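You operate a simulated robot arm through the tools that you are given. There is no shell and no other tool. Be economical: measure what you need, move in short steps, check, and stop when the job is done.

You are at the controls of a simulated robot arm. One attempt, no reset.

JOB
Clamp the orange-ended block in the bed and sand off its dried glue.
Fine: then pad back and clamp open; leave the block in the bed.
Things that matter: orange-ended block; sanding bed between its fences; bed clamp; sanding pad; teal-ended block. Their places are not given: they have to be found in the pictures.

It is judged by the outcome, as a careful person would: the job done as asked, and still so three seconds after it is handed in. It fails if anything else is knocked over, pushed out of place, dropped, spilled or broken.

ROBOT AND FRAMES
A 7-joint arm with a two-finger parallel gripper, fixed in place. Base frame: the origin is at the foot of the arm, x ahead of it, y to its left, z up; the work surface is at about z = 0. Lengths are in mm, angles in degrees, forces in N, time in s.
With the tool pointing down near the work surface it reaches from about 220 to 580 mm from the base axis. Its first joint turns from -66.0 to 66.0 degrees. Payload 2.5 kg.
The tool frame sits at the grasp point between the pads (the TCP): z along the fingers, y along the line on which they close. The tips reach 23 mm beyond it. The gripper opens to 94 mm. The fingers are 38 mm wide and 10 mm thick; the gripper's body (54 by 96 mm) begins 39 mm behind the TCP.
Orientation is that of the tool frame in the base frame, as a unit quaternion [w, x, y, z]. With the fingers straight down and closing along the base's y, the tool's x points along the base's -x, its y along +y and its z along -z.

CONTROLS
- The arm moves only by the tool apply_moves. Its argument "commands" is a list of rows, each a list of 7 numbers: the turn, a rotation vector about the tool's x, y, z in degrees, then the shift along the tool's x, y, z in mm, then the opening in per cent of the stroke, from 0 (shut) to 100 (fully open). In form: [[ax, ay, az, x, y, z, grip], ...]. A call has 1 to 8 rows; each row shifts and turns the commanded pose from where the row before left it, along the tool's axes as they then stand. Each row takes 0.2 s and may step no farther than 50 mm and 8.6 degrees from the row before; otherwise, or with a gripper value out of range, the whole call is refused. A pose out of reach is approached as far as the arm can. The call stops where the force on the tool passes 40 N (or 10 N more than at its start, if that is more) or the arm is blocked; 0.2 s more then pass. The fingers move at their own pace (about 108 mm/s each) and stop on an object; they squeeze with about 38 N. The grip force told is the motor's: it shows also when the fingers shut on nothing. Time passes only in rows, and 0.2 s behind the last, so rows that do not move let the fingers close. The reply holds the time, the measured pose of the TCP, the force on the tool along the base axes, the opening and the grip force, in the units named above and with some noise, and new pictures: "pictures" is both (left out), scene, wrist or none.
- Cameras (640 x 400 px; columns grow to the right, rows downward): "scene" is fixed at [112, -405.3, 537.7]; the picture's right is [0.88, -0.48, 0.00], its down [-0.31, -0.56, -0.77] and it looks along [0.37, 0.67, -0.64] (base axes); focal length 354 px, centre (320, 200). "wrist" rides on the gripper at [87, 16, -74] in the tool frame; the picture's right is [-0.18, 0.98, 0.00], its down [-0.58, -0.11, -0.81] and it looks along [-0.79, -0.15, 0.59] (tool axes); focal length 243 px, centre (320, 200).
- measure_at(camera, pixels): there is no depth. For up to 12 entries [column, row, z] of the newest picture of that camera ("zoom" is the newest enlarged one), the place [x, y] in the base frame at which the ray of that pixel passes the height z, good to about 2 mm. The clock stands still meanwhile.
- enlarge(camera, box): a new picture of the part [left, top, right, bottom] of that camera's present view, enlarged. The clock stands still meanwhile.
- close_job(): hands the job in; it is judged then, once.

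Work in short steps. Measure before you move; look again where a grasp or a placing could have gone wrong, and mend it. You have 80 turns and 170 pictures in all, those below and enlarged ones among them. Open the gripper and draw the arm clear of the work before you hand the job in, unless the task says otherwise; then end with one line.

The tools are called after ">>>" as name(argument=value, ...) on one line, values as JSON. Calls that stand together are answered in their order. apply_moves: Moves the arm, as the interface text tells. Its arguments: {"type":"object","properties":{"commands":{"type":"array","items":{"type":"array","items":{"type":"number"}}},"pictures":{"type":"string","enum":["both","scene","wrist","none"]}},"required":["commands"]} The other tools are called the same way: measure_at (camera, pixels) gives the place at which the rays of pixels pass given heights; enlarge (camera, box) takes an enlarged picture of a part of a camera's view; close_job () hands the job in.

At the start:

```text
clock: 0.0
tcp_pos: [407.1, -160.0, 283.5]
tool_rot: [0.0, -0.001, 1.0, -0.001]
contact_force: [0.0, 0.2, 0.8]
width: 94.1
finger_force: 0.1
```

scene: 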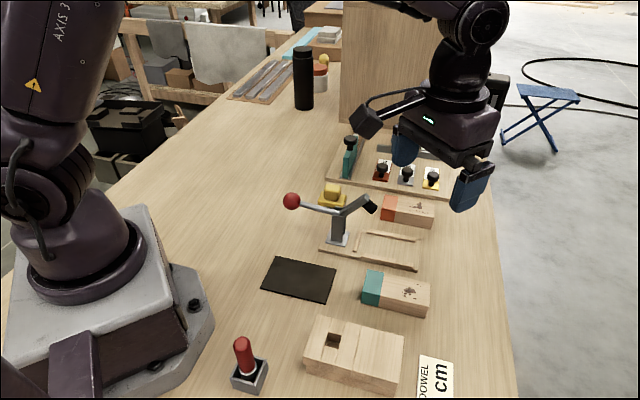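
wrist: 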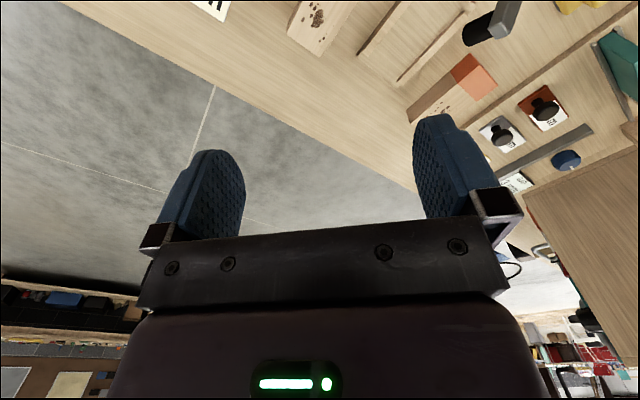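

The scene shows the clamp with a red-ball lever near (335,215), the bed rails near (385,250), the orange block at (407,211) and the teal block at (395,292). I enlarge to see the details.

>>> enlarge(camera="scene", box=[260, 170, 460, 320])

>>> enlarge(camera="scene", box=[320, 120, 480, 220])

```text
2.67 times, centred on (360, 245) of scene
```

zoom: 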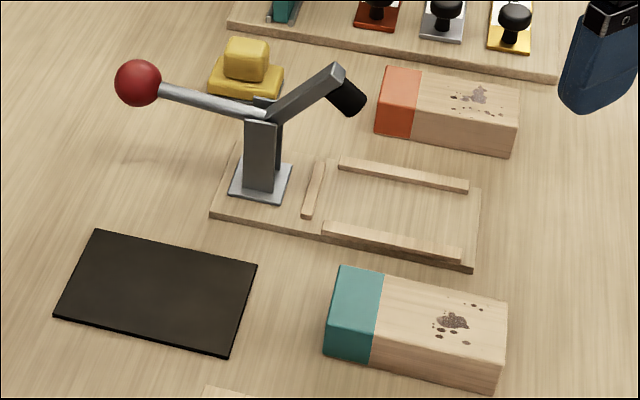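

```text
4.00 times, centred on (400, 170) of scene
```

zoom: 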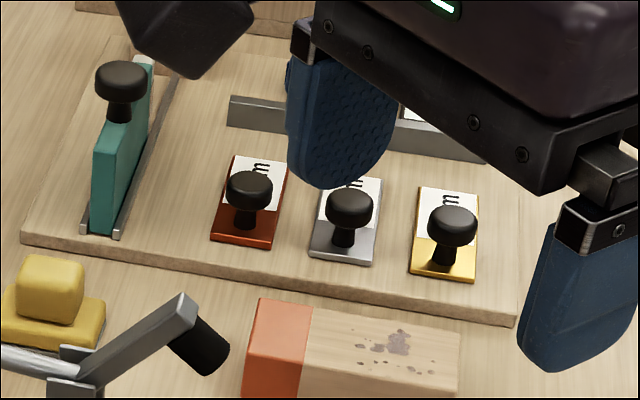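

Now I take an enlarged view of bed, block and clamp to measure in.

>>> enlarge(camera="scene", box=[280, 175, 440, 275])

```text
4.00 times, centred on (360, 225) of scene
```

zoom: 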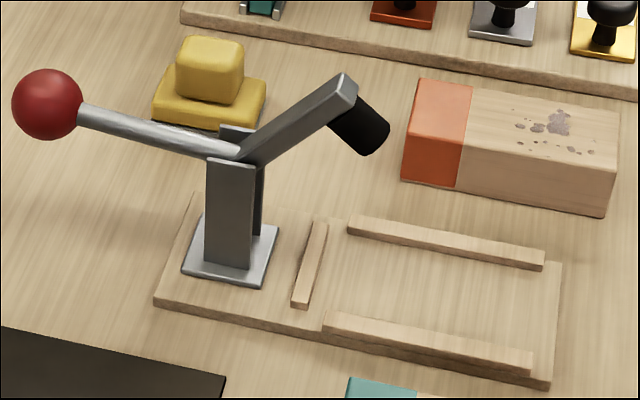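

Measuring block corners (bottom at z=0), bed corners, and fence ends.

>>> measure_at(camera="zoom", pixels=[[401, 180, 0], [604, 216, 0], [407, 141, 30], [407, 141, 40], [610, 172, 30], [610, 172, 40], [420, 79, 30], [420, 79, 40], [618, 112, 30], [618, 112, 40], [154, 305, 0], [547, 388, 0]])

>>> measure_at(camera="zoom", pixels=[[347, 232, 12], [542, 270, 12], [325, 314, 20], [530, 357, 20], [532, 374, 10], [350, 217, 20], [544, 252, 20], [327, 222, 20], [309, 306, 15], [292, 303, 20], [316, 218, 20], [561, 262, 10]])

>>> measure_at(camera="zoom", pixels=[[182, 270, 10], [253, 286, 10], [279, 228, 10], [207, 262, 10], [152, 112, 0], [256, 128, 0], [266, 85, 15], [165, 65, 15], [207, 102, 20], [210, 70, 40], [47, 104, 110], [370, 145, 80]])

```text
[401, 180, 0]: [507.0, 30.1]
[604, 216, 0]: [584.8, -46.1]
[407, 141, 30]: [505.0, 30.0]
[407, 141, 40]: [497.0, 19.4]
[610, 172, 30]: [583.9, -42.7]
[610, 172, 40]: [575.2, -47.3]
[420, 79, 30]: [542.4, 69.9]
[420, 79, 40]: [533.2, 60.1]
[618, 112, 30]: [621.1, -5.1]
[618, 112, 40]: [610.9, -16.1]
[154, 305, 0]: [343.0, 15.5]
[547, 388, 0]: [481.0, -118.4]
```

```text
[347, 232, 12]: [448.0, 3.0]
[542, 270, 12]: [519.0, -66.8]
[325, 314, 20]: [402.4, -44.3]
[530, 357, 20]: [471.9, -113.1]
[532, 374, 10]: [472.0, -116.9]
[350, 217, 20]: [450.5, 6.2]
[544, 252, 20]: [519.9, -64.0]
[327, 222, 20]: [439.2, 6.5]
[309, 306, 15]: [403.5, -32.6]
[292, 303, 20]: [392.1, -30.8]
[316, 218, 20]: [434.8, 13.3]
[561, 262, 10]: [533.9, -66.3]
```

```text
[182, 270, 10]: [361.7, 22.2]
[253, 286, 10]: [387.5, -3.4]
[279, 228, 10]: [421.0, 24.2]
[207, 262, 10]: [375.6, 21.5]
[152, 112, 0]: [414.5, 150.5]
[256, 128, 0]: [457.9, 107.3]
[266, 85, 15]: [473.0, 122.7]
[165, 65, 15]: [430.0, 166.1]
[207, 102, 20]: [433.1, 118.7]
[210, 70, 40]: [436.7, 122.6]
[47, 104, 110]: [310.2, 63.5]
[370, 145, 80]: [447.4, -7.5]
```

Everything lies rotated about −45°: the block is about 108×54×30 mm, centred near (563,13), and the bed gap is about 58 mm wide. To keep the wrist camera clear of the clamp I want tool x along (1,−1), so I turn −135° about tool z at this height.

>>> apply_moves(commands=[[0, 0, -8.5, 0, 0, 0, 100], [0, 0, -8.5, 0, 0, 0, 100], [0, 0, -8.5, 0, 0, 0, 100], [0, 0, -8.5, 0, 0, 0, 100], [0, 0, -8.5, 0, 0, 0, 100], [0, 0, -8.5, 0, 0, 0, 100], [0, 0, -8.5, 0, 0, 0, 100], [0, 0, -8.5, 0, 0, 0, 100]], pictures="none")

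>>> apply_moves(commands=[[0, 0, -8.5, 0, 0, 0, 100], [0, 0, -8.5, 0, 0, 0, 100], [0, 0, -8.5, 0, 0, 0, 100], [0, 0, -8.5, 0, 0, 0, 100], [0, 0, -8.5, 0, 0, 0, 100], [0, 0, -8.5, 0, 0, 0, 100], [0, 0, -8.5, 0, 0, 0, 100], [0, 0, -7.5, 0, 0, 0, 100]], pictures="both")

```text
clock: 1.8
tcp_pos: [407.6, -160.2, 283.7]
tool_rot: [0.0, -0.561, 0.828, 0.0]
contact_force: [0.0, 0.1, 0.2]
width: 93.9
finger_force: 0.0
```

```text
clock: 3.6
tcp_pos: [406.3, -159.6, 284.2]
tool_rot: [0.0, 0.925, -0.381, 0.0]
contact_force: [-0.6, -1.7, 0.2]
width: 93.9
finger_force: 0.0
```

scene: 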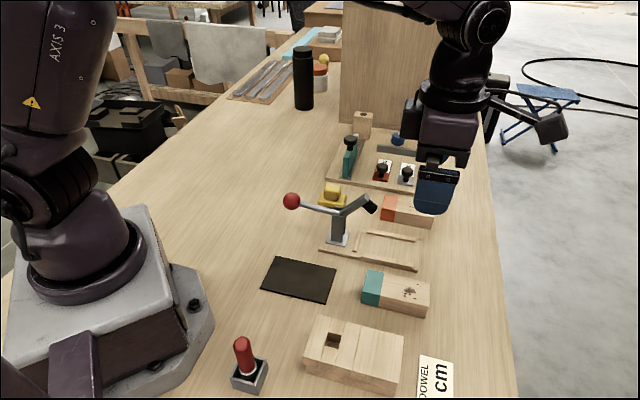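
wrist: 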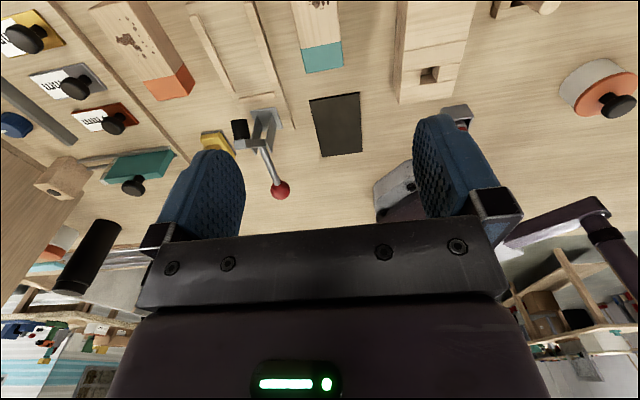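

The turn worked. A round orange thing with a black knob appears in the wrist view at (600,88), so I look at it and at the yellow thing.

>>> enlarge(camera="wrist", box=[540, 40, 640, 140])

>>> enlarge(camera="wrist", box=[100, 0, 380, 220])

>>> measure_at(camera="wrist", pixels=[[600, 95, 0], [600, 95, 40], [222, 140, 0]])

```text
4.00 times, centred on (590, 90) of wrist
```

zoom: 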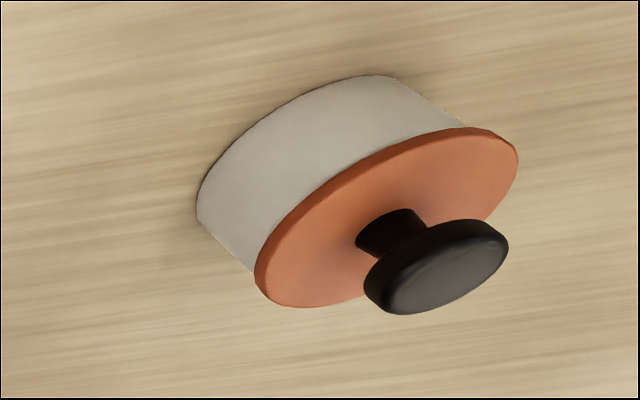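

```text
1.82 times, centred on (240, 110) of wrist
```

zoom: 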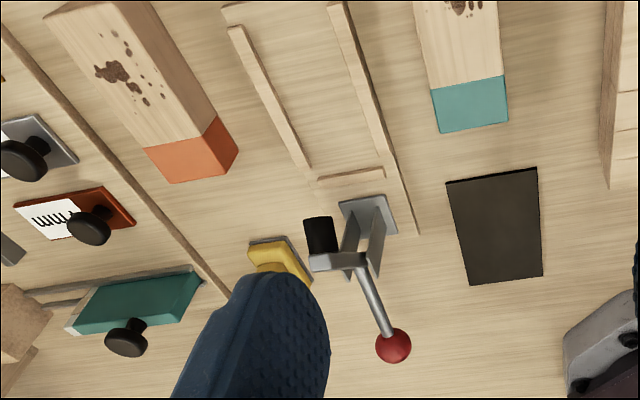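

```text
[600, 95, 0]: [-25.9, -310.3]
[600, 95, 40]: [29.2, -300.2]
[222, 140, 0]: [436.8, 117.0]
```

The round thing is just a jar; the yellow one is the pad. I measure the orange block, bed and pad from this second viewpoint.

>>> measure_at(camera="zoom", pixels=[[143, 148, 30], [217, 116, 30], [172, 183, 0], [238, 152, 0], [129, 2, 30], [45, 16, 30], [317, 186, 12], [382, 176, 12], [310, 166, 20], [229, 28, 20], [378, 168, 20], [328, 6, 20]])

>>> measure_at(camera="zoom", pixels=[[394, 345, 86], [340, 204, 10], [383, 194, 10], [200, 274, 12], [30, 50, 12], [318, 235, 98]])

```text
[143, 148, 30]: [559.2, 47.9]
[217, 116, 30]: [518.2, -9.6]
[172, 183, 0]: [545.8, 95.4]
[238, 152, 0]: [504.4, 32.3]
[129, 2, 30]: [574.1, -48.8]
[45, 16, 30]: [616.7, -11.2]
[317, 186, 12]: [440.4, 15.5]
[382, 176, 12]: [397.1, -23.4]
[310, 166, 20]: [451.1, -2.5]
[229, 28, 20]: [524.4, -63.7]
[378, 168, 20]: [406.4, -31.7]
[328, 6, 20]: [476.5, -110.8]
```

```text
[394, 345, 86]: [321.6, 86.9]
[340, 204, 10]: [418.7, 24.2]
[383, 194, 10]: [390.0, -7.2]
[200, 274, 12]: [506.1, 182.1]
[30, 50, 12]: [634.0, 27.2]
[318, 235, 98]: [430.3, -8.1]
```

The block corners disagree between views, so I enlarge it further from the wrist.

>>> enlarge(camera="wrist", box=[100, 0, 228, 104])

```text
3.85 times, centred on (164, 52) of wrist
```

zoom: 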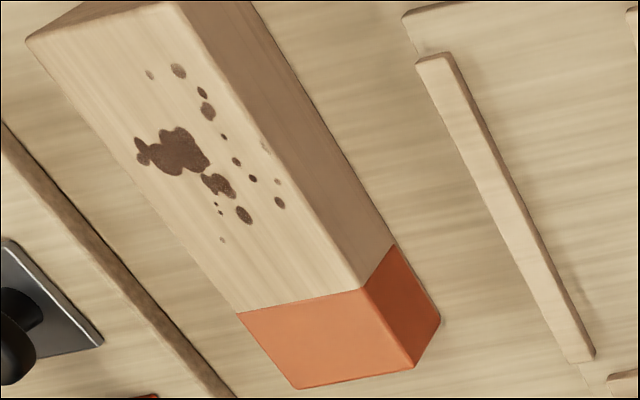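

Clear now: the top orange corners are (296,389) and (413,368), and the bottom near corner is (440,318).

>>> measure_at(camera="zoom", pixels=[[296, 389, 30], [413, 368, 30], [440, 318, 0], [360, 288, 30], [238, 313, 30], [176, 2, 30], [26, 38, 30], [232, 396, 12], [5, 130, 12], [594, 357, 18], [416, 60, 18], [456, 60, 18]])

```text
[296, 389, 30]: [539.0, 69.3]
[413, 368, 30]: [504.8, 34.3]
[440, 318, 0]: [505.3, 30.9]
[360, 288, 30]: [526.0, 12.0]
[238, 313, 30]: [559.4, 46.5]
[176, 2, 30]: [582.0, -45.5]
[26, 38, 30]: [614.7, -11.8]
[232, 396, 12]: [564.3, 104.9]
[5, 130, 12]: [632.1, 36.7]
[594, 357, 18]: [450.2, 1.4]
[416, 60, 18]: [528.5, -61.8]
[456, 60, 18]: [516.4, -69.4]
```

Block: u-v size about 110×50, centre about (561,12), height 30. I'll grip 14 mm beyond centre, at (571,2); I shift there at height and then go partway down.

>>> apply_moves(commands=[[0, 0, -0.2, 2, -46, 0, 85], [0, 0, 0, 0, -46, 0, 85], [0, 0, 0, 0, -46, 0, 85], [0, 0, 0, 0, -46, 0, 85], [0, 0, 0, 0, -46, 0, 85], [0, 0, 0, 0, 0, 45, 85], [0, 0, 0, 0, 0, 45, 85], [0, 0, 0, 0, 0, 0, 85]])

```text
clock: 5.4
tcp_pos: [572.2, -0.2, 196.1]
tool_rot: [-0.001, 0.924, -0.381, -0.001]
contact_force: [0.3, -0.3, -0.4]
width: 80.2
finger_force: 0.0
```

scene: 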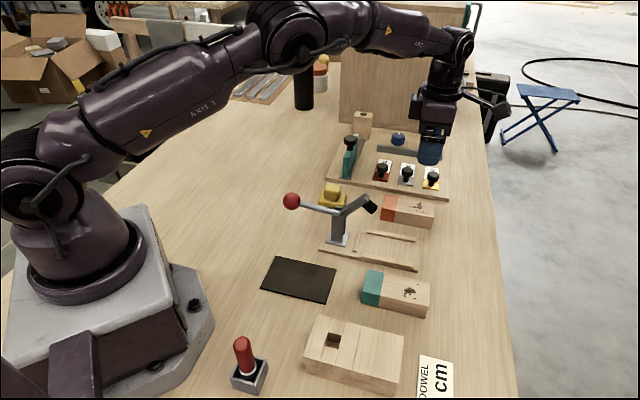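
wrist: 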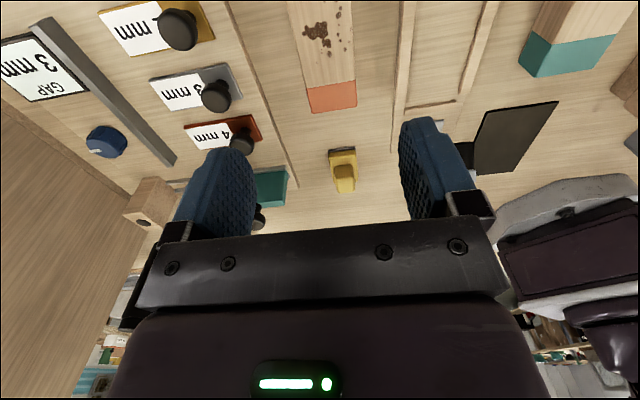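

The block sits at columns 300–355 of the wrist picture, between the fingers. I go down to about z=80 and check.

>>> apply_moves(commands=[[0, 0, 0, 0, 0, 40, 85], [0, 0, 0, 0, 0, 40, 85], [0, 0, 0, 0, 0, 34, 85], [0, 0, 0, 0, 0, 0, 85]])

```text
clock: 6.4
tcp_pos: [572.3, 1.5, 78.9]
tool_rot: [0.001, 0.925, -0.38, 0.002]
contact_force: [0.3, 0.0, 0.2]
width: 79.7
finger_force: 0.1
```

scene: 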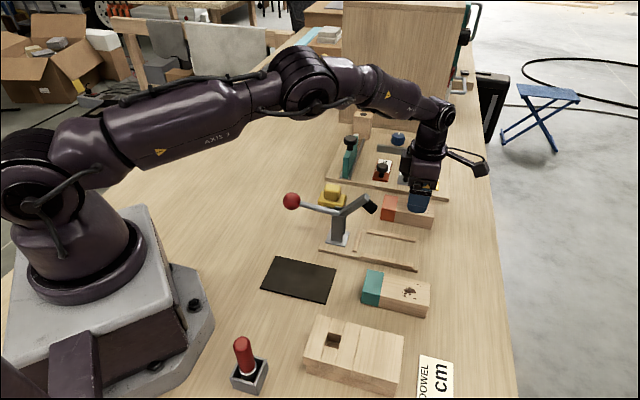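
wrist: 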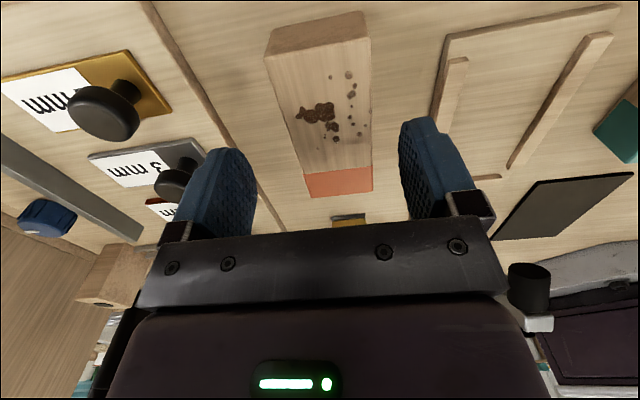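

The view is good for measuring: block top corners and the bed fences.

>>> measure_at(camera="wrist", pixels=[[305, 199, 30], [373, 191, 30], [265, 58, 30], [370, 38, 30], [265, 58, 35], [370, 38, 35], [374, 172, 30], [304, 174, 30]])

>>> enlarge(camera="wrist", box=[420, 0, 640, 200])

```text
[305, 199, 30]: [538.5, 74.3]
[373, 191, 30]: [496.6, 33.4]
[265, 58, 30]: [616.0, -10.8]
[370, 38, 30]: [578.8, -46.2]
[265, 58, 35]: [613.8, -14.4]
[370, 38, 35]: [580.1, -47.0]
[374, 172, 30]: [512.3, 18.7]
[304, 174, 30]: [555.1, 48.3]
```

```text
2.00 times, centred on (530, 100) of wrist
```

zoom: 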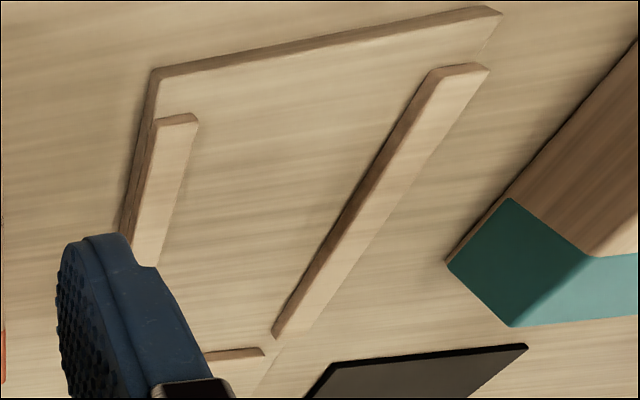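

>>> measure_at(camera="zoom", pixels=[[428, 74, 10], [272, 333, 10], [345, 210, 10], [197, 120, 18], [160, 265, 18], [180, 190, 18], [152, 78, 10], [502, 12, 10], [490, 70, 18], [262, 353, 18], [207, 360, 10]])

>>> apply_moves(commands=[[0, 0, 0, 0, 0, 25, 85], [0, 0, 0, 0, 0, 17, 85], [0, 0, 0, 0, 0, 0, 85]])

```text
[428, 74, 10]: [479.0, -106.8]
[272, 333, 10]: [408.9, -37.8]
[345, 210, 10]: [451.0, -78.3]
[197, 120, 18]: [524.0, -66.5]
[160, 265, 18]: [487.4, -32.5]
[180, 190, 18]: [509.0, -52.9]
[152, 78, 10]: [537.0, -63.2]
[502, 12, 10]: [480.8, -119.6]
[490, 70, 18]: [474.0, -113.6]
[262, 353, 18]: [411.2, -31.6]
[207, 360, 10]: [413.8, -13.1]
```

```text
clock: 7.2
tcp_pos: [572.4, 0.8, 38.1]
tool_rot: [0.0, 0.925, -0.38, 0.0]
contact_force: [0.2, -0.5, 0.4]
width: 80.0
finger_force: 0.2
```

scene: 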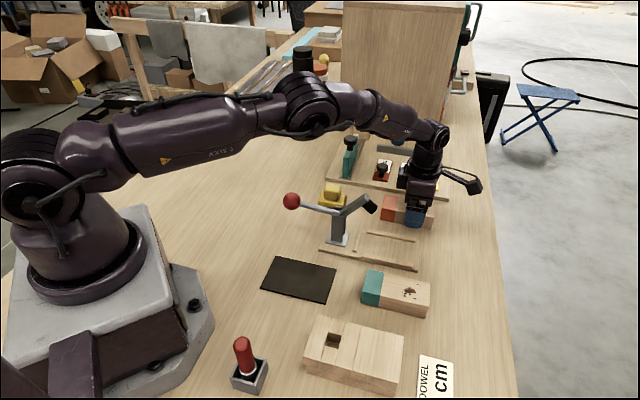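
wrist: 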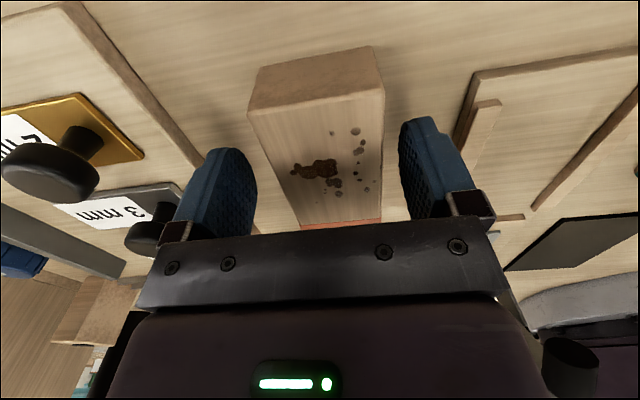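

The fingers straddle the block. I close, wait, and lift a little.

>>> apply_moves(commands=[[0, 0, 0, 0, 0, 0, 0], [0, 0, 0, 0, 0, 0, 0], [0, 0, 0, 0, 0, 0, 0], [0, 0, 0, 0, 0, 0, 0], [0, 0, 0, 0, 0, -20, 0], [0, 0, 0, 0, 0, -30, 0], [0, 0, 0, 0, 0, -40, 0], [0, 0, 0, 0, 0, 0, 0]])

```text
clock: 9.0
tcp_pos: [570.8, 0.7, 128.7]
tool_rot: [0.001, 0.924, -0.381, -0.001]
contact_force: [0.4, 0.4, -0.3]
width: 49.5
finger_force: 38.1
```

scene: 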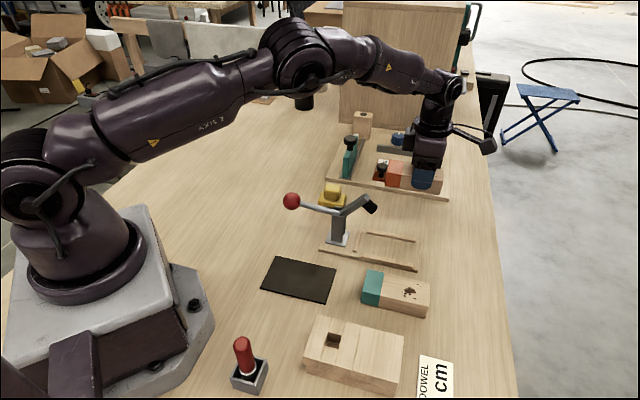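
wrist: 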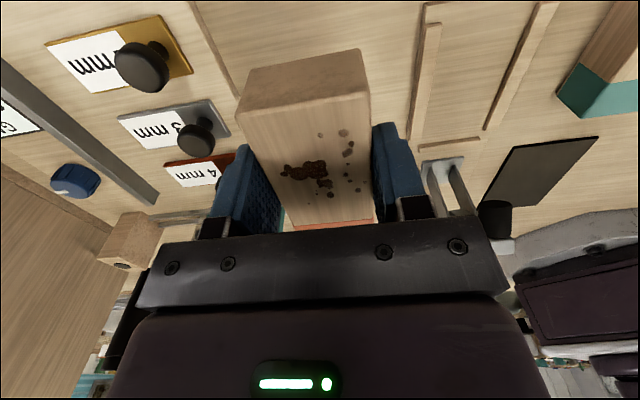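

Held at width 49.5. The bed's centreline is at v≈292; I carry the block over, keeping its clamp-side end past the clamp tip (TCP u≈415), and look.

>>> apply_moves(commands=[[0, 0, 0, 6, 30, -10, 0], [0, 0, 0, 6, 42, -10, 0], [0, 0, 0, 0, 40, 0, 0], [0, 0, 0, 0, 0, 0, 0]])

```text
clock: 10.0
tcp_pos: [501.9, -87.5, 146.8]
tool_rot: [0.0, 0.925, -0.38, 0.0]
contact_force: [0.2, 0.3, -1.9]
width: 49.7
finger_force: 37.4
```

scene: 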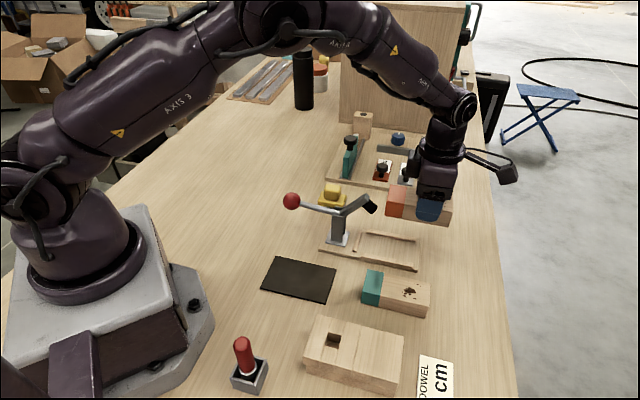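
wrist: 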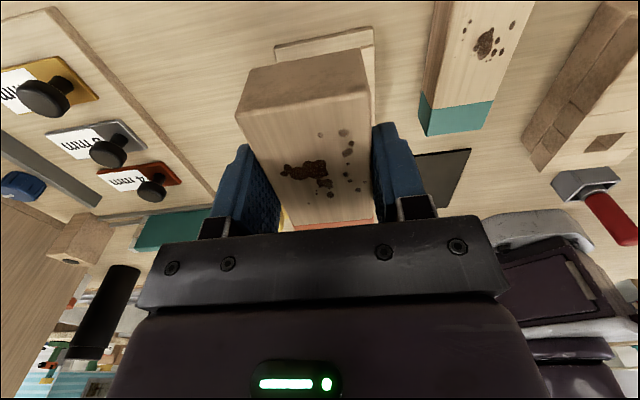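

Over the bed at u=416.8, v=293. I descend to z≈68 and check alignment with the fences.

>>> apply_moves(commands=[[0, 0, 0, 0, 0.7, 40, 0], [0, 0, 0, 0, 0, 38, 0], [0, 0, 0, 0, 0, 0, 0]])

>>> enlarge(camera="scene", box=[300, 170, 460, 270])

```text
clock: 10.8
tcp_pos: [499.9, -84.7, 68.7]
tool_rot: [0.001, 0.925, -0.381, 0.0]
contact_force: [-0.3, -0.1, -0.8]
width: 49.4
finger_force: 38.2
```

scene: 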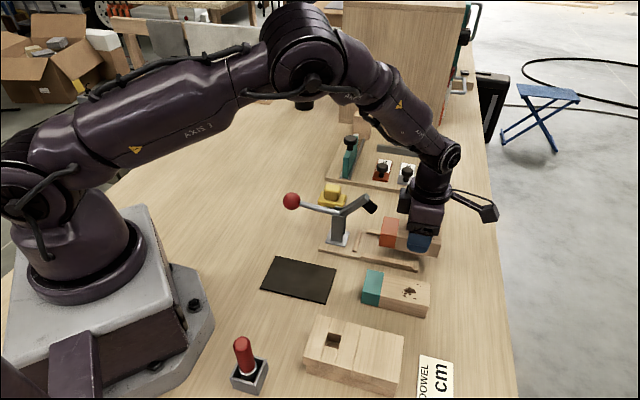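
wrist: 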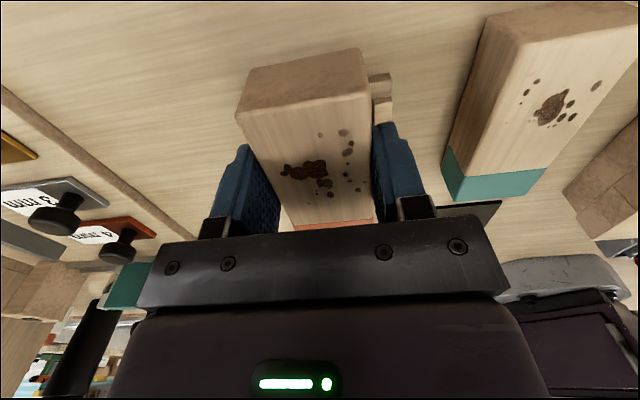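

```text
4.00 times, centred on (380, 220) of scene
```

zoom: 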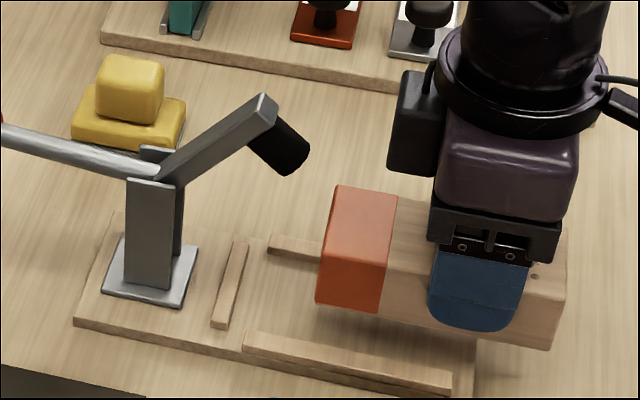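

A black housing on the −u side of the wrist (zoom (390–435, 70–170)) might come near the clamp tip when I slide in; I measure both.

>>> measure_at(camera="zoom", pixels=[[392, 165, 110], [392, 165, 130], [392, 165, 150], [392, 165, 170], [308, 150, 80], [308, 150, 95], [308, 150, 110], [262, 96, 110], [262, 96, 125], [262, 96, 140]])

```text
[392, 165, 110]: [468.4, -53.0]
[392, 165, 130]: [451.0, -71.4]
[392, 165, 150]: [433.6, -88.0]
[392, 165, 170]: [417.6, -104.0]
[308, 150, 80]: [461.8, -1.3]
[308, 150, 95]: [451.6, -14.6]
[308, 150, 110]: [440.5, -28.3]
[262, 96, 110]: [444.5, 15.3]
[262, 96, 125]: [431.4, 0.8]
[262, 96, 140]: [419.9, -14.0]
```

The housing would come within a few mm of the clamp tip if I carried the block fully home, so I'll set it between the fences at TCP u≈400 and later push its end home with shut fingers. Lowering to just above the bed now.

>>> apply_moves(commands=[[0, 0, 0, -7, 1.3, 8, 0], [0, 0, 0, -6, 0, 5, 0], [0, 0, 0, 0, 0, 0, 0]])

>>> enlarge(camera="scene", box=[300, 170, 460, 270])

```text
clock: 11.6
tcp_pos: [490.2, -79.3, 55.3]
tool_rot: [0.001, 0.925, -0.381, 0.0]
contact_force: [0.5, -0.1, 0.0]
width: 49.1
finger_force: 37.4
```

scene: 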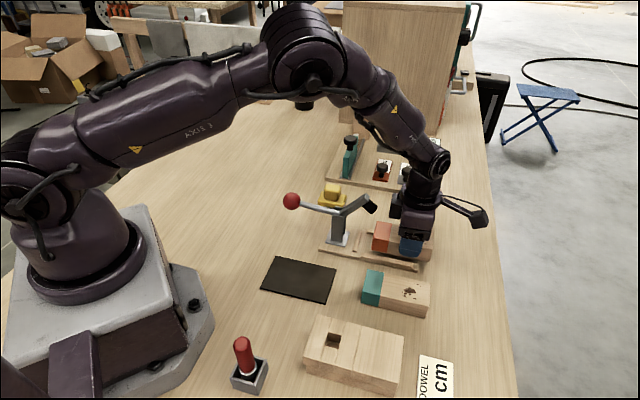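
wrist: 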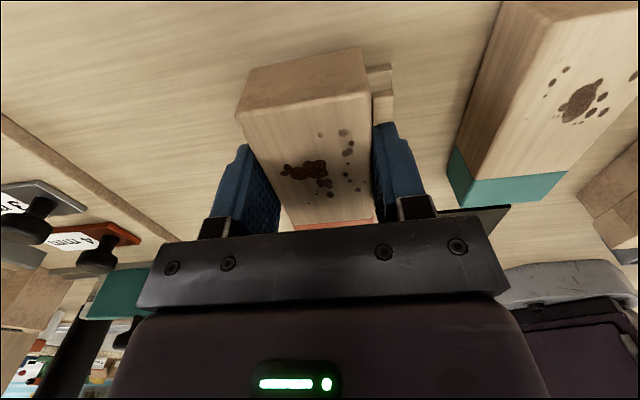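

```text
4.00 times, centred on (380, 220) of scene
```

zoom: 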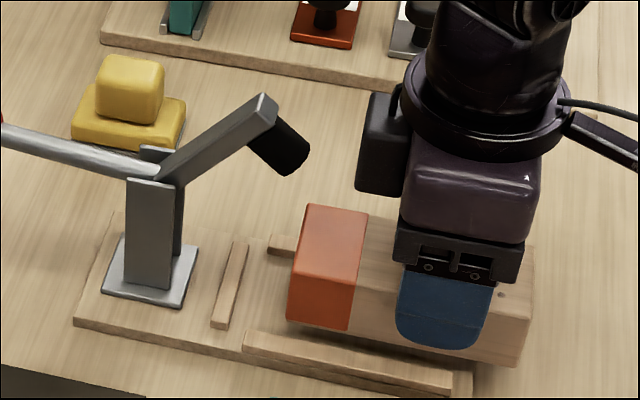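

Roughly centred (v=290.6, u=402.7). I lower the last millimetres gently.

>>> apply_moves(commands=[[0, 0, 0, 0, -1, 3, 0], [0, 0, 0, 0, 0, 2, 0], [0, 0, 0, 0, 0, 1.5, 0], [0, 0, 0, 0, 0, 0, 0]], pictures="scene")

```text
clock: 12.6
tcp_pos: [490.0, -78.3, 50.2]
tool_rot: [0.0, 0.924, -0.381, 0.0]
contact_force: [0.3, -0.5, -0.9]
width: 49.3
finger_force: 38.4
```

scene: 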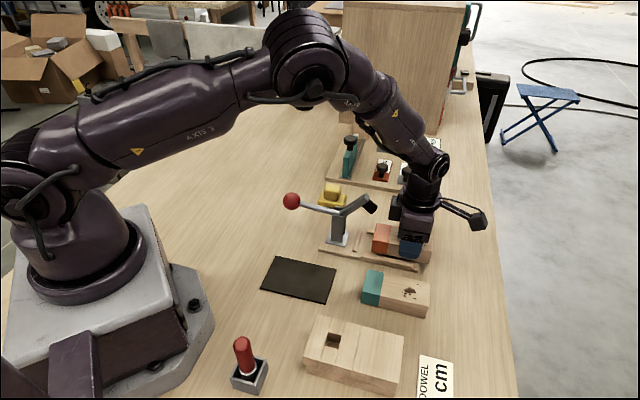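

No contact yet; I go on down in 1 mm steps.

>>> apply_moves(commands=[[0, 0, 0, 0, 0, 1, 0], [0, 0, 0, 0, 0, 1, 0], [0, 0, 0, 0, 0, 1, 0], [0, 0, 0, 0, 0, 0, 0]], pictures="none")

>>> enlarge(camera="scene", box=[300, 170, 460, 270])

```text
clock: 13.6
tcp_pos: [490.5, -78.0, 46.8]
tool_rot: [0.0, 0.924, -0.382, 0.001]
contact_force: [-0.1, 0.0, -1.1]
width: 49.5
finger_force: 37.8
```

```text
4.00 times, centred on (380, 220) of scene
```

zoom: 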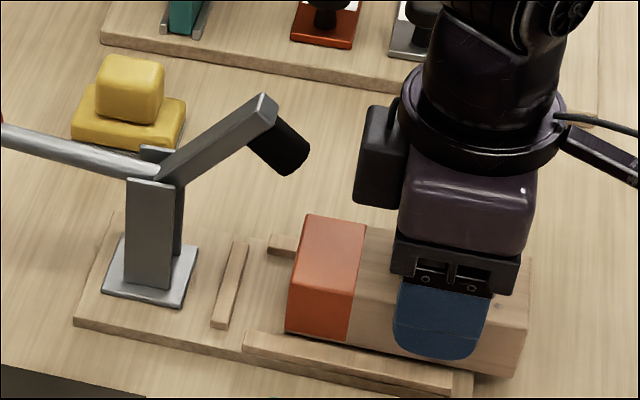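

Still free. A few more millimetres.

>>> apply_moves(commands=[[0, 0, 0, 0, 0, 1, 0], [0, 0, 0, 0, 0, 1, 0], [0, 0, 0, 0, 0, 0, 0]], pictures="none")

>>> enlarge(camera="scene", box=[340, 210, 440, 275])

```text
clock: 14.4
tcp_pos: [490.9, -77.5, 46.3]
tool_rot: [0.0, 0.925, -0.381, 0.0]
contact_force: [-2.1, 0.6, 0.5]
width: 49.5
finger_force: 38.1
```

```text
6.15 times, centred on (390, 242) of scene
```

zoom: 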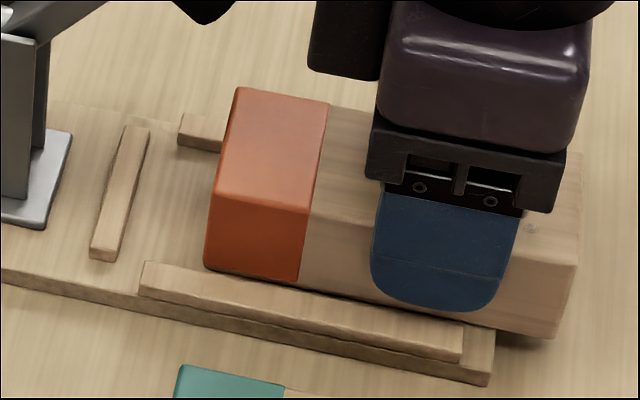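

>>> apply_moves(commands=[[0, 0, 0, 0, 0, 1, 0], [0, 0, 0, 0, 0, 1, 0], [0, 0, 0, 0, 0, 0, 0]], pictures="none")

```text
clock: 15.2
tcp_pos: [490.4, -78.7, 44.9]
tool_rot: [0.0, 0.925, -0.38, 0.002]
contact_force: [-12.9, 3.6, 32.6]
width: 49.7
finger_force: 38.1
```

Firm contact (32 N), so it rests on the bed. I ease 1 mm, open slightly (65 mm) and rise.

>>> apply_moves(commands=[[0, 0, 0, 0, 0, -1, 0], [0, 0, 0, 0, 0, 0, 69], [0, 0, 0, 0, 0, 0, 69], [0, 0, 0, 0, 0, 0, 69]], pictures="none")

>>> apply_moves(commands=[[0, 0, 0, 0, 0, -20, 69], [0, 0, 0, 0, 0, -30, 69], [0, 0, 0, 0, 0, -40, 69], [0, 0, 0, 35, 0, 0, 69], [0, 0, 0, 0, 0, 0, 69]])

>>> enlarge(camera="scene", box=[300, 170, 460, 270])

```text
clock: 16.2
tcp_pos: [490.1, -77.6, 44.3]
tool_rot: [0.0, 0.925, -0.381, 0.0]
contact_force: [-0.8, 0.1, -0.4]
width: 65.0
finger_force: 0.0
```

```text
clock: 17.4
tcp_pos: [516.5, -103.1, 134.1]
tool_rot: [0.0, 0.925, -0.38, 0.001]
contact_force: [0.2, -0.2, -0.1]
width: 64.8
finger_force: 0.1
```

scene: 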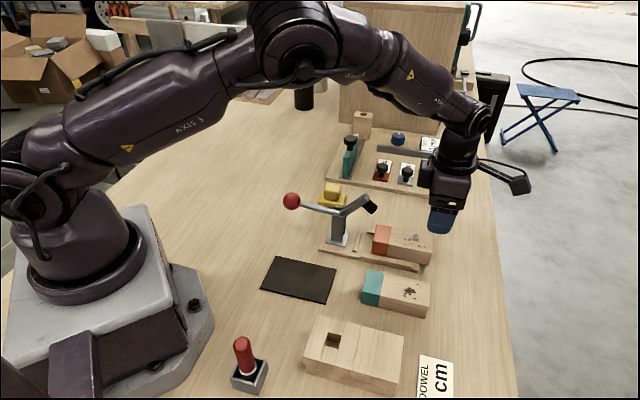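
wrist: 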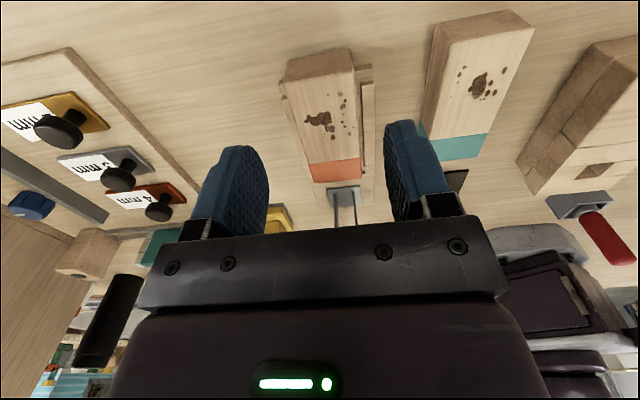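

```text
4.00 times, centred on (380, 220) of scene
```

zoom: 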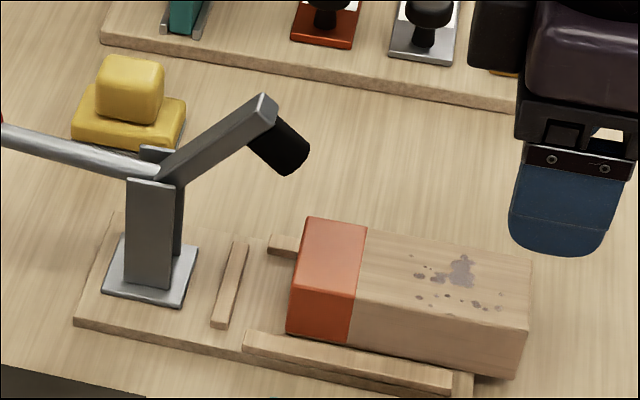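

The block is set down. I check from the wrist whether it lies inside both fences.

>>> enlarge(camera="wrist", box=[260, 30, 400, 200])

```text
2.35 times, centred on (330, 115) of wrist
```

zoom: 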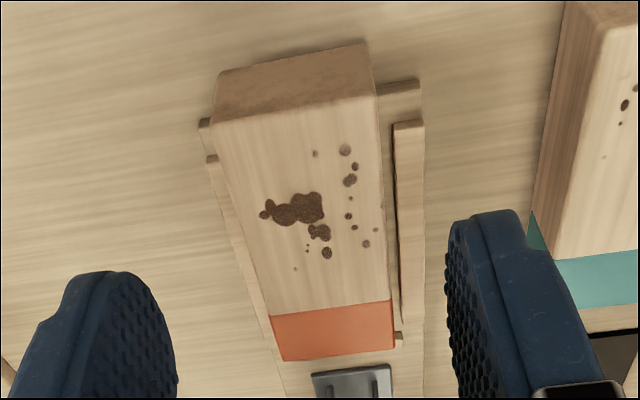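

The block is between the fences, with its far end near u≈441, about 24 mm short of the stop. I shut the fingers, go past its far end and down to push it home.

>>> apply_moves(commands=[[0, 0, 0, 30, 0, 0, 0], [0, 0, 0, 0, 0, 0, 0], [0, 0, 0, 0, 0, 45, 0], [0, 0, 0, 0, 0, 45, 0], [0, 0, 0, 0, 0, 6, 0], [0, 0, 0, 0, 0, 0, 0]])

>>> enlarge(camera="scene", box=[300, 190, 460, 290])

```text
clock: 18.8
tcp_pos: [535.4, -124.6, 38.6]
tool_rot: [0.0, 0.925, -0.381, 0.0]
contact_force: [-0.4, 0.2, -0.3]
width: 0.0
finger_force: 38.7
```

scene: 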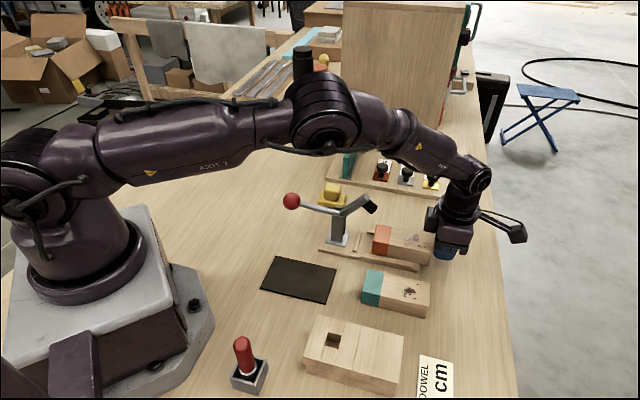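
wrist: 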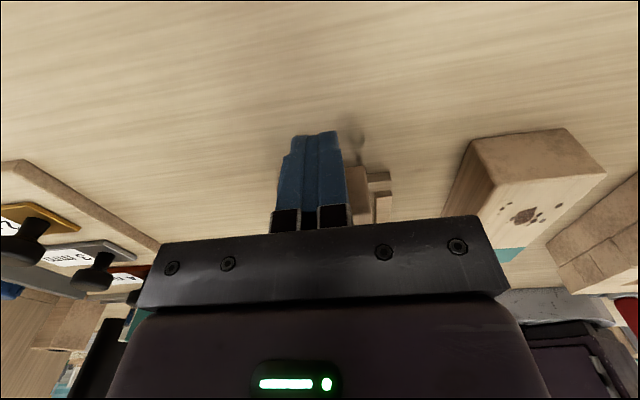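

```text
4.00 times, centred on (380, 240) of scene
```

zoom: 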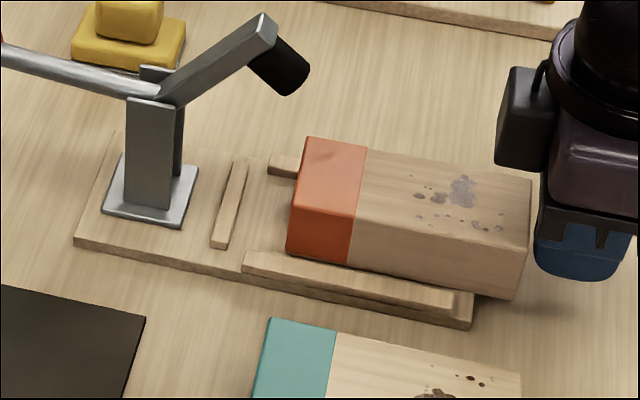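

I push along −u in small steps (24 mm first).

>>> apply_moves(commands=[[0, 0, 0, -5, 0, 0, 0], [0, 0, 0, -5, 0, 0, 0], [0, 0, 0, -5, 0, 0, 0], [0, 0, 0, -5, 0, 0, 0], [0, 0, 0, -4, 0, 0, 0], [0, 0, 0, 0, 0, 0, 0]], pictures="none")

>>> enlarge(camera="scene", box=[300, 190, 460, 290])

```text
clock: 20.2
tcp_pos: [518.5, -106.9, 38.9]
tool_rot: [0.0, 0.925, -0.381, 0.0]
contact_force: [0.0, 0.2, 0.5]
width: 0.0
finger_force: 37.9
```

```text
4.00 times, centred on (380, 240) of scene
```

zoom: 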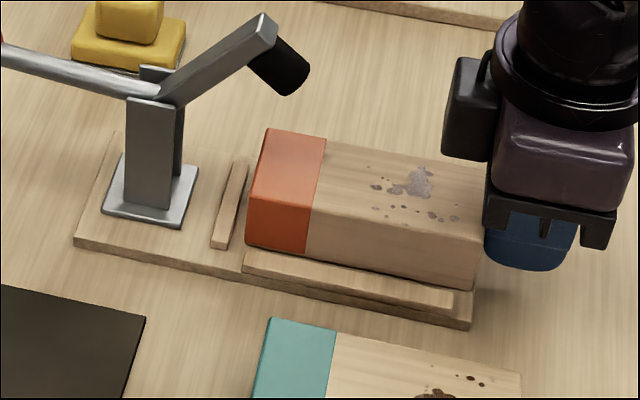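

The block slid and only a few mm remain to the stop. I push on in 2 mm steps until the force shows.

>>> apply_moves(commands=[[0, 0, 0, -2, 0, 0, 0], [0, 0, 0, -2, 0, 0, 0], [0, 0, 0, 0, 0, 0, 0]], pictures="none")

>>> apply_moves(commands=[[0, 0, 0, -1.5, 0, 0, 0], [0, 0, 0, 0, 0, 0, 0]], pictures="none")

>>> enlarge(camera="scene", box=[310, 200, 410, 265])

```text
clock: 21.0
tcp_pos: [516.6, -103.1, 37.6]
tool_rot: [0.0, 0.925, -0.38, 0.0]
contact_force: [0.3, -0.8, -0.1]
width: 0.0
finger_force: 37.5
```

```text
clock: 21.6
tcp_pos: [516.8, -103.7, 39.3]
tool_rot: [0.0, 0.925, -0.381, 0.0]
contact_force: [0.9, -0.5, 0.5]
width: 0.0
finger_force: 37.6
```

```text
6.15 times, centred on (360, 232) of scene
```

zoom: 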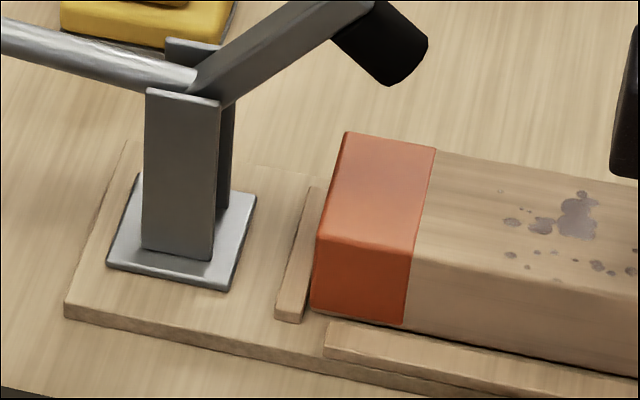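

Nearly touching the stop at (312,300). One more small push.

>>> apply_moves(commands=[[0, 0, 0, -1, 0, 0, 0], [0, 0, 0, -1, 0, 0, 0], [0, 0, 0, 0, 0, 0, 0]], pictures="none")

>>> enlarge(camera="scene", box=[310, 200, 410, 265])

```text
clock: 22.4
tcp_pos: [513.6, -102.5, 38.8]
tool_rot: [0.001, 0.925, -0.381, 0.001]
contact_force: [3.3, -4.0, 0.2]
width: 0.0
finger_force: 37.8
```

```text
6.15 times, centred on (360, 232) of scene
```

zoom: 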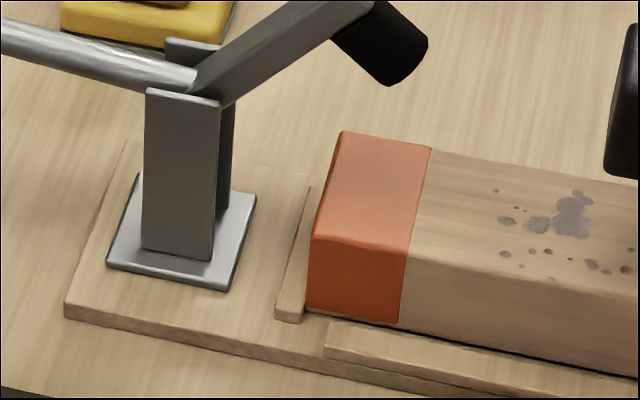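

The block is against the stop (light contact). I back off, rise to z≈225 and fly over the clamp towards the ball at about (321,88,86).

>>> apply_moves(commands=[[0, 0, 0, 8, 0, 0, 0], [0, 0, 0, 0, 0, -46, 0], [0, 0, 0, 0, 0, -48, 0], [0, 0, 0, 0, 0, -48, 0], [0, 0, 0, 0, 0, -48, 75], [0, 0, 0, -45, 0, 0, 75], [0, 0, 0, -45, 0, 0, 75], [0, 0, 0, -45, 0, 0, 75]], pictures="none")

>>> apply_moves(commands=[[0, 0, 0, -48, 0, 0, 75], [0, 0, 0, -48, 0, 0, 75], [0, 0, 0, -47, 0, 0, 75], [0, 0, 0, 0, 0, 0, 75]], pictures="both")

```text
clock: 24.2
tcp_pos: [420.3, -12.8, 228.6]
tool_rot: [0.0, 0.925, -0.381, 0.001]
contact_force: [0.6, -0.6, 1.5]
width: 70.4
finger_force: 0.1
```

```text
clock: 25.2
tcp_pos: [319.2, 88.2, 227.3]
tool_rot: [0.001, 0.924, -0.381, 0.002]
contact_force: [-0.4, 0.0, -0.5]
width: 70.5
finger_force: 0.1
```

scene: 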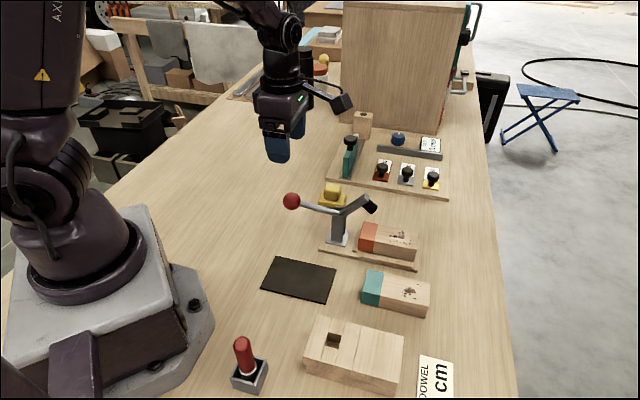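
wrist: 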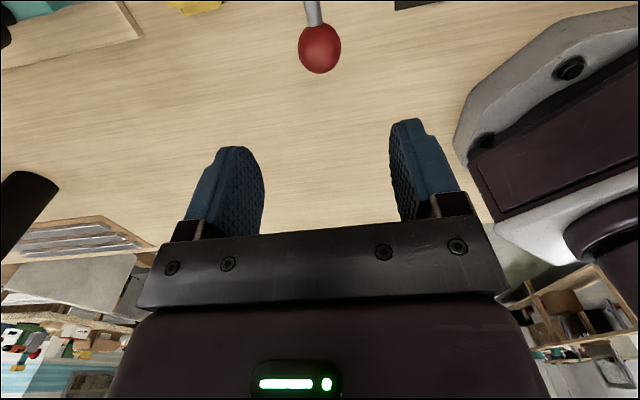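

The ball shows at (320,48) in the wrist view. I measure it at a few heights.

>>> measure_at(camera="wrist", pixels=[[320, 48, 80], [320, 48, 90], [298, 48, 86], [341, 48, 86]])

>>> measure_at(camera="scene", pixels=[[291, 201, 80], [291, 201, 90], [282, 201, 86], [300, 201, 86]])

```text
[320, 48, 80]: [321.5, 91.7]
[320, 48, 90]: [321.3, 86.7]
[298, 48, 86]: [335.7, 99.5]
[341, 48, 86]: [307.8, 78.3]
```

```text
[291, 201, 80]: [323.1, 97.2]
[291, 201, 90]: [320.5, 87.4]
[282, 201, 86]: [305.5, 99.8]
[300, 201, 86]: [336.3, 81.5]
```

Ball at about (321,88,89), Ø34. I descend around it and check.

>>> apply_moves(commands=[[0, 0, 0, 1.5, -0.8, 45, 75], [0, 0, 0, 0, 0, 45, 75], [0, 0, 0, 0, 0, 40, 75], [0, 0, 0, 0, 0, 7, 75], [0, 0, 0, 0, 0, 0, 75]])

```text
clock: 26.4
tcp_pos: [321.5, 89.2, 89.9]
tool_rot: [0.0, 0.925, -0.381, 0.0]
contact_force: [-0.2, 0.4, -0.2]
width: 70.5
finger_force: 0.1
```

scene: 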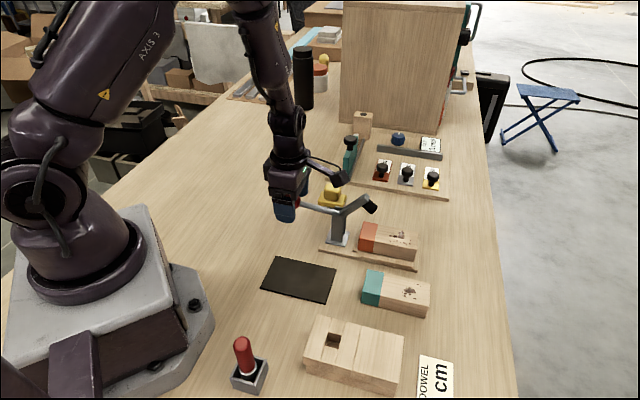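
wrist: 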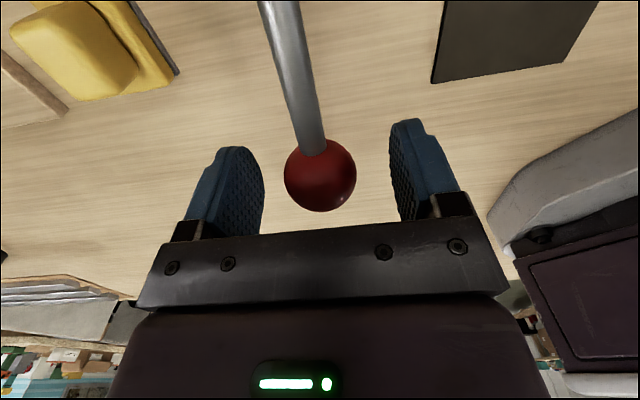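

Ball centred between the fingers. I grip it and start the lift along the arc about the pivot (u≈260, z≈80).

>>> apply_moves(commands=[[0, 0, 0, 0, 0, 0, 0], [0, 0, 0, 0, 0, 0, 0], [0, 0, 0, 0, 0, 0, 0], [0, 0, 0, 2.4, 0, -14.1, 0], [0, 0, 0, 4.1, 0, -12.6, 0], [0, 0, 0, 5.9, 0, -12, 0], [0, 0, 0, 0, 0, 0, 0]])

```text
clock: 28.0
tcp_pos: [330.1, 81.7, 130.3]
tool_rot: [0.002, 0.925, -0.38, -0.003]
contact_force: [-16.1, 8.0, -5.0]
width: 35.3
finger_force: 44.7
```

scene: 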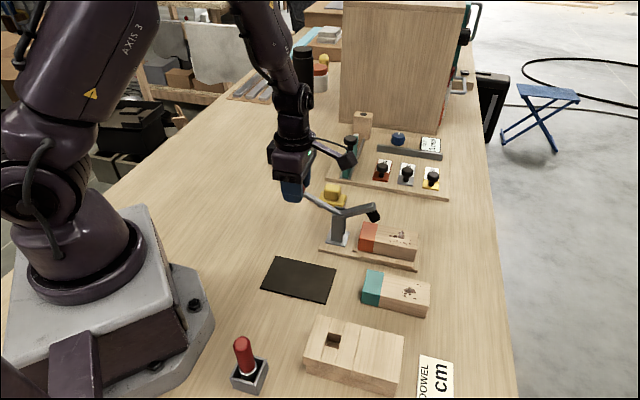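
wrist: 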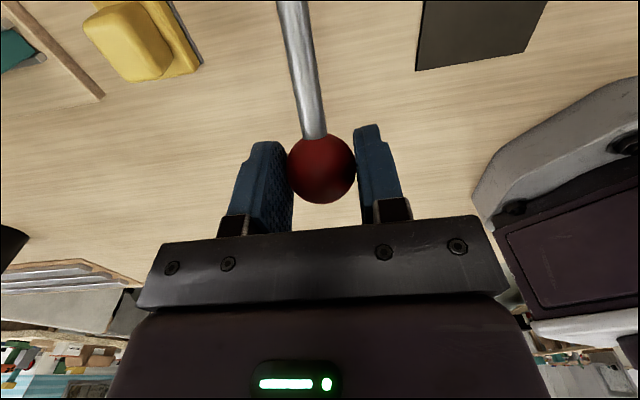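

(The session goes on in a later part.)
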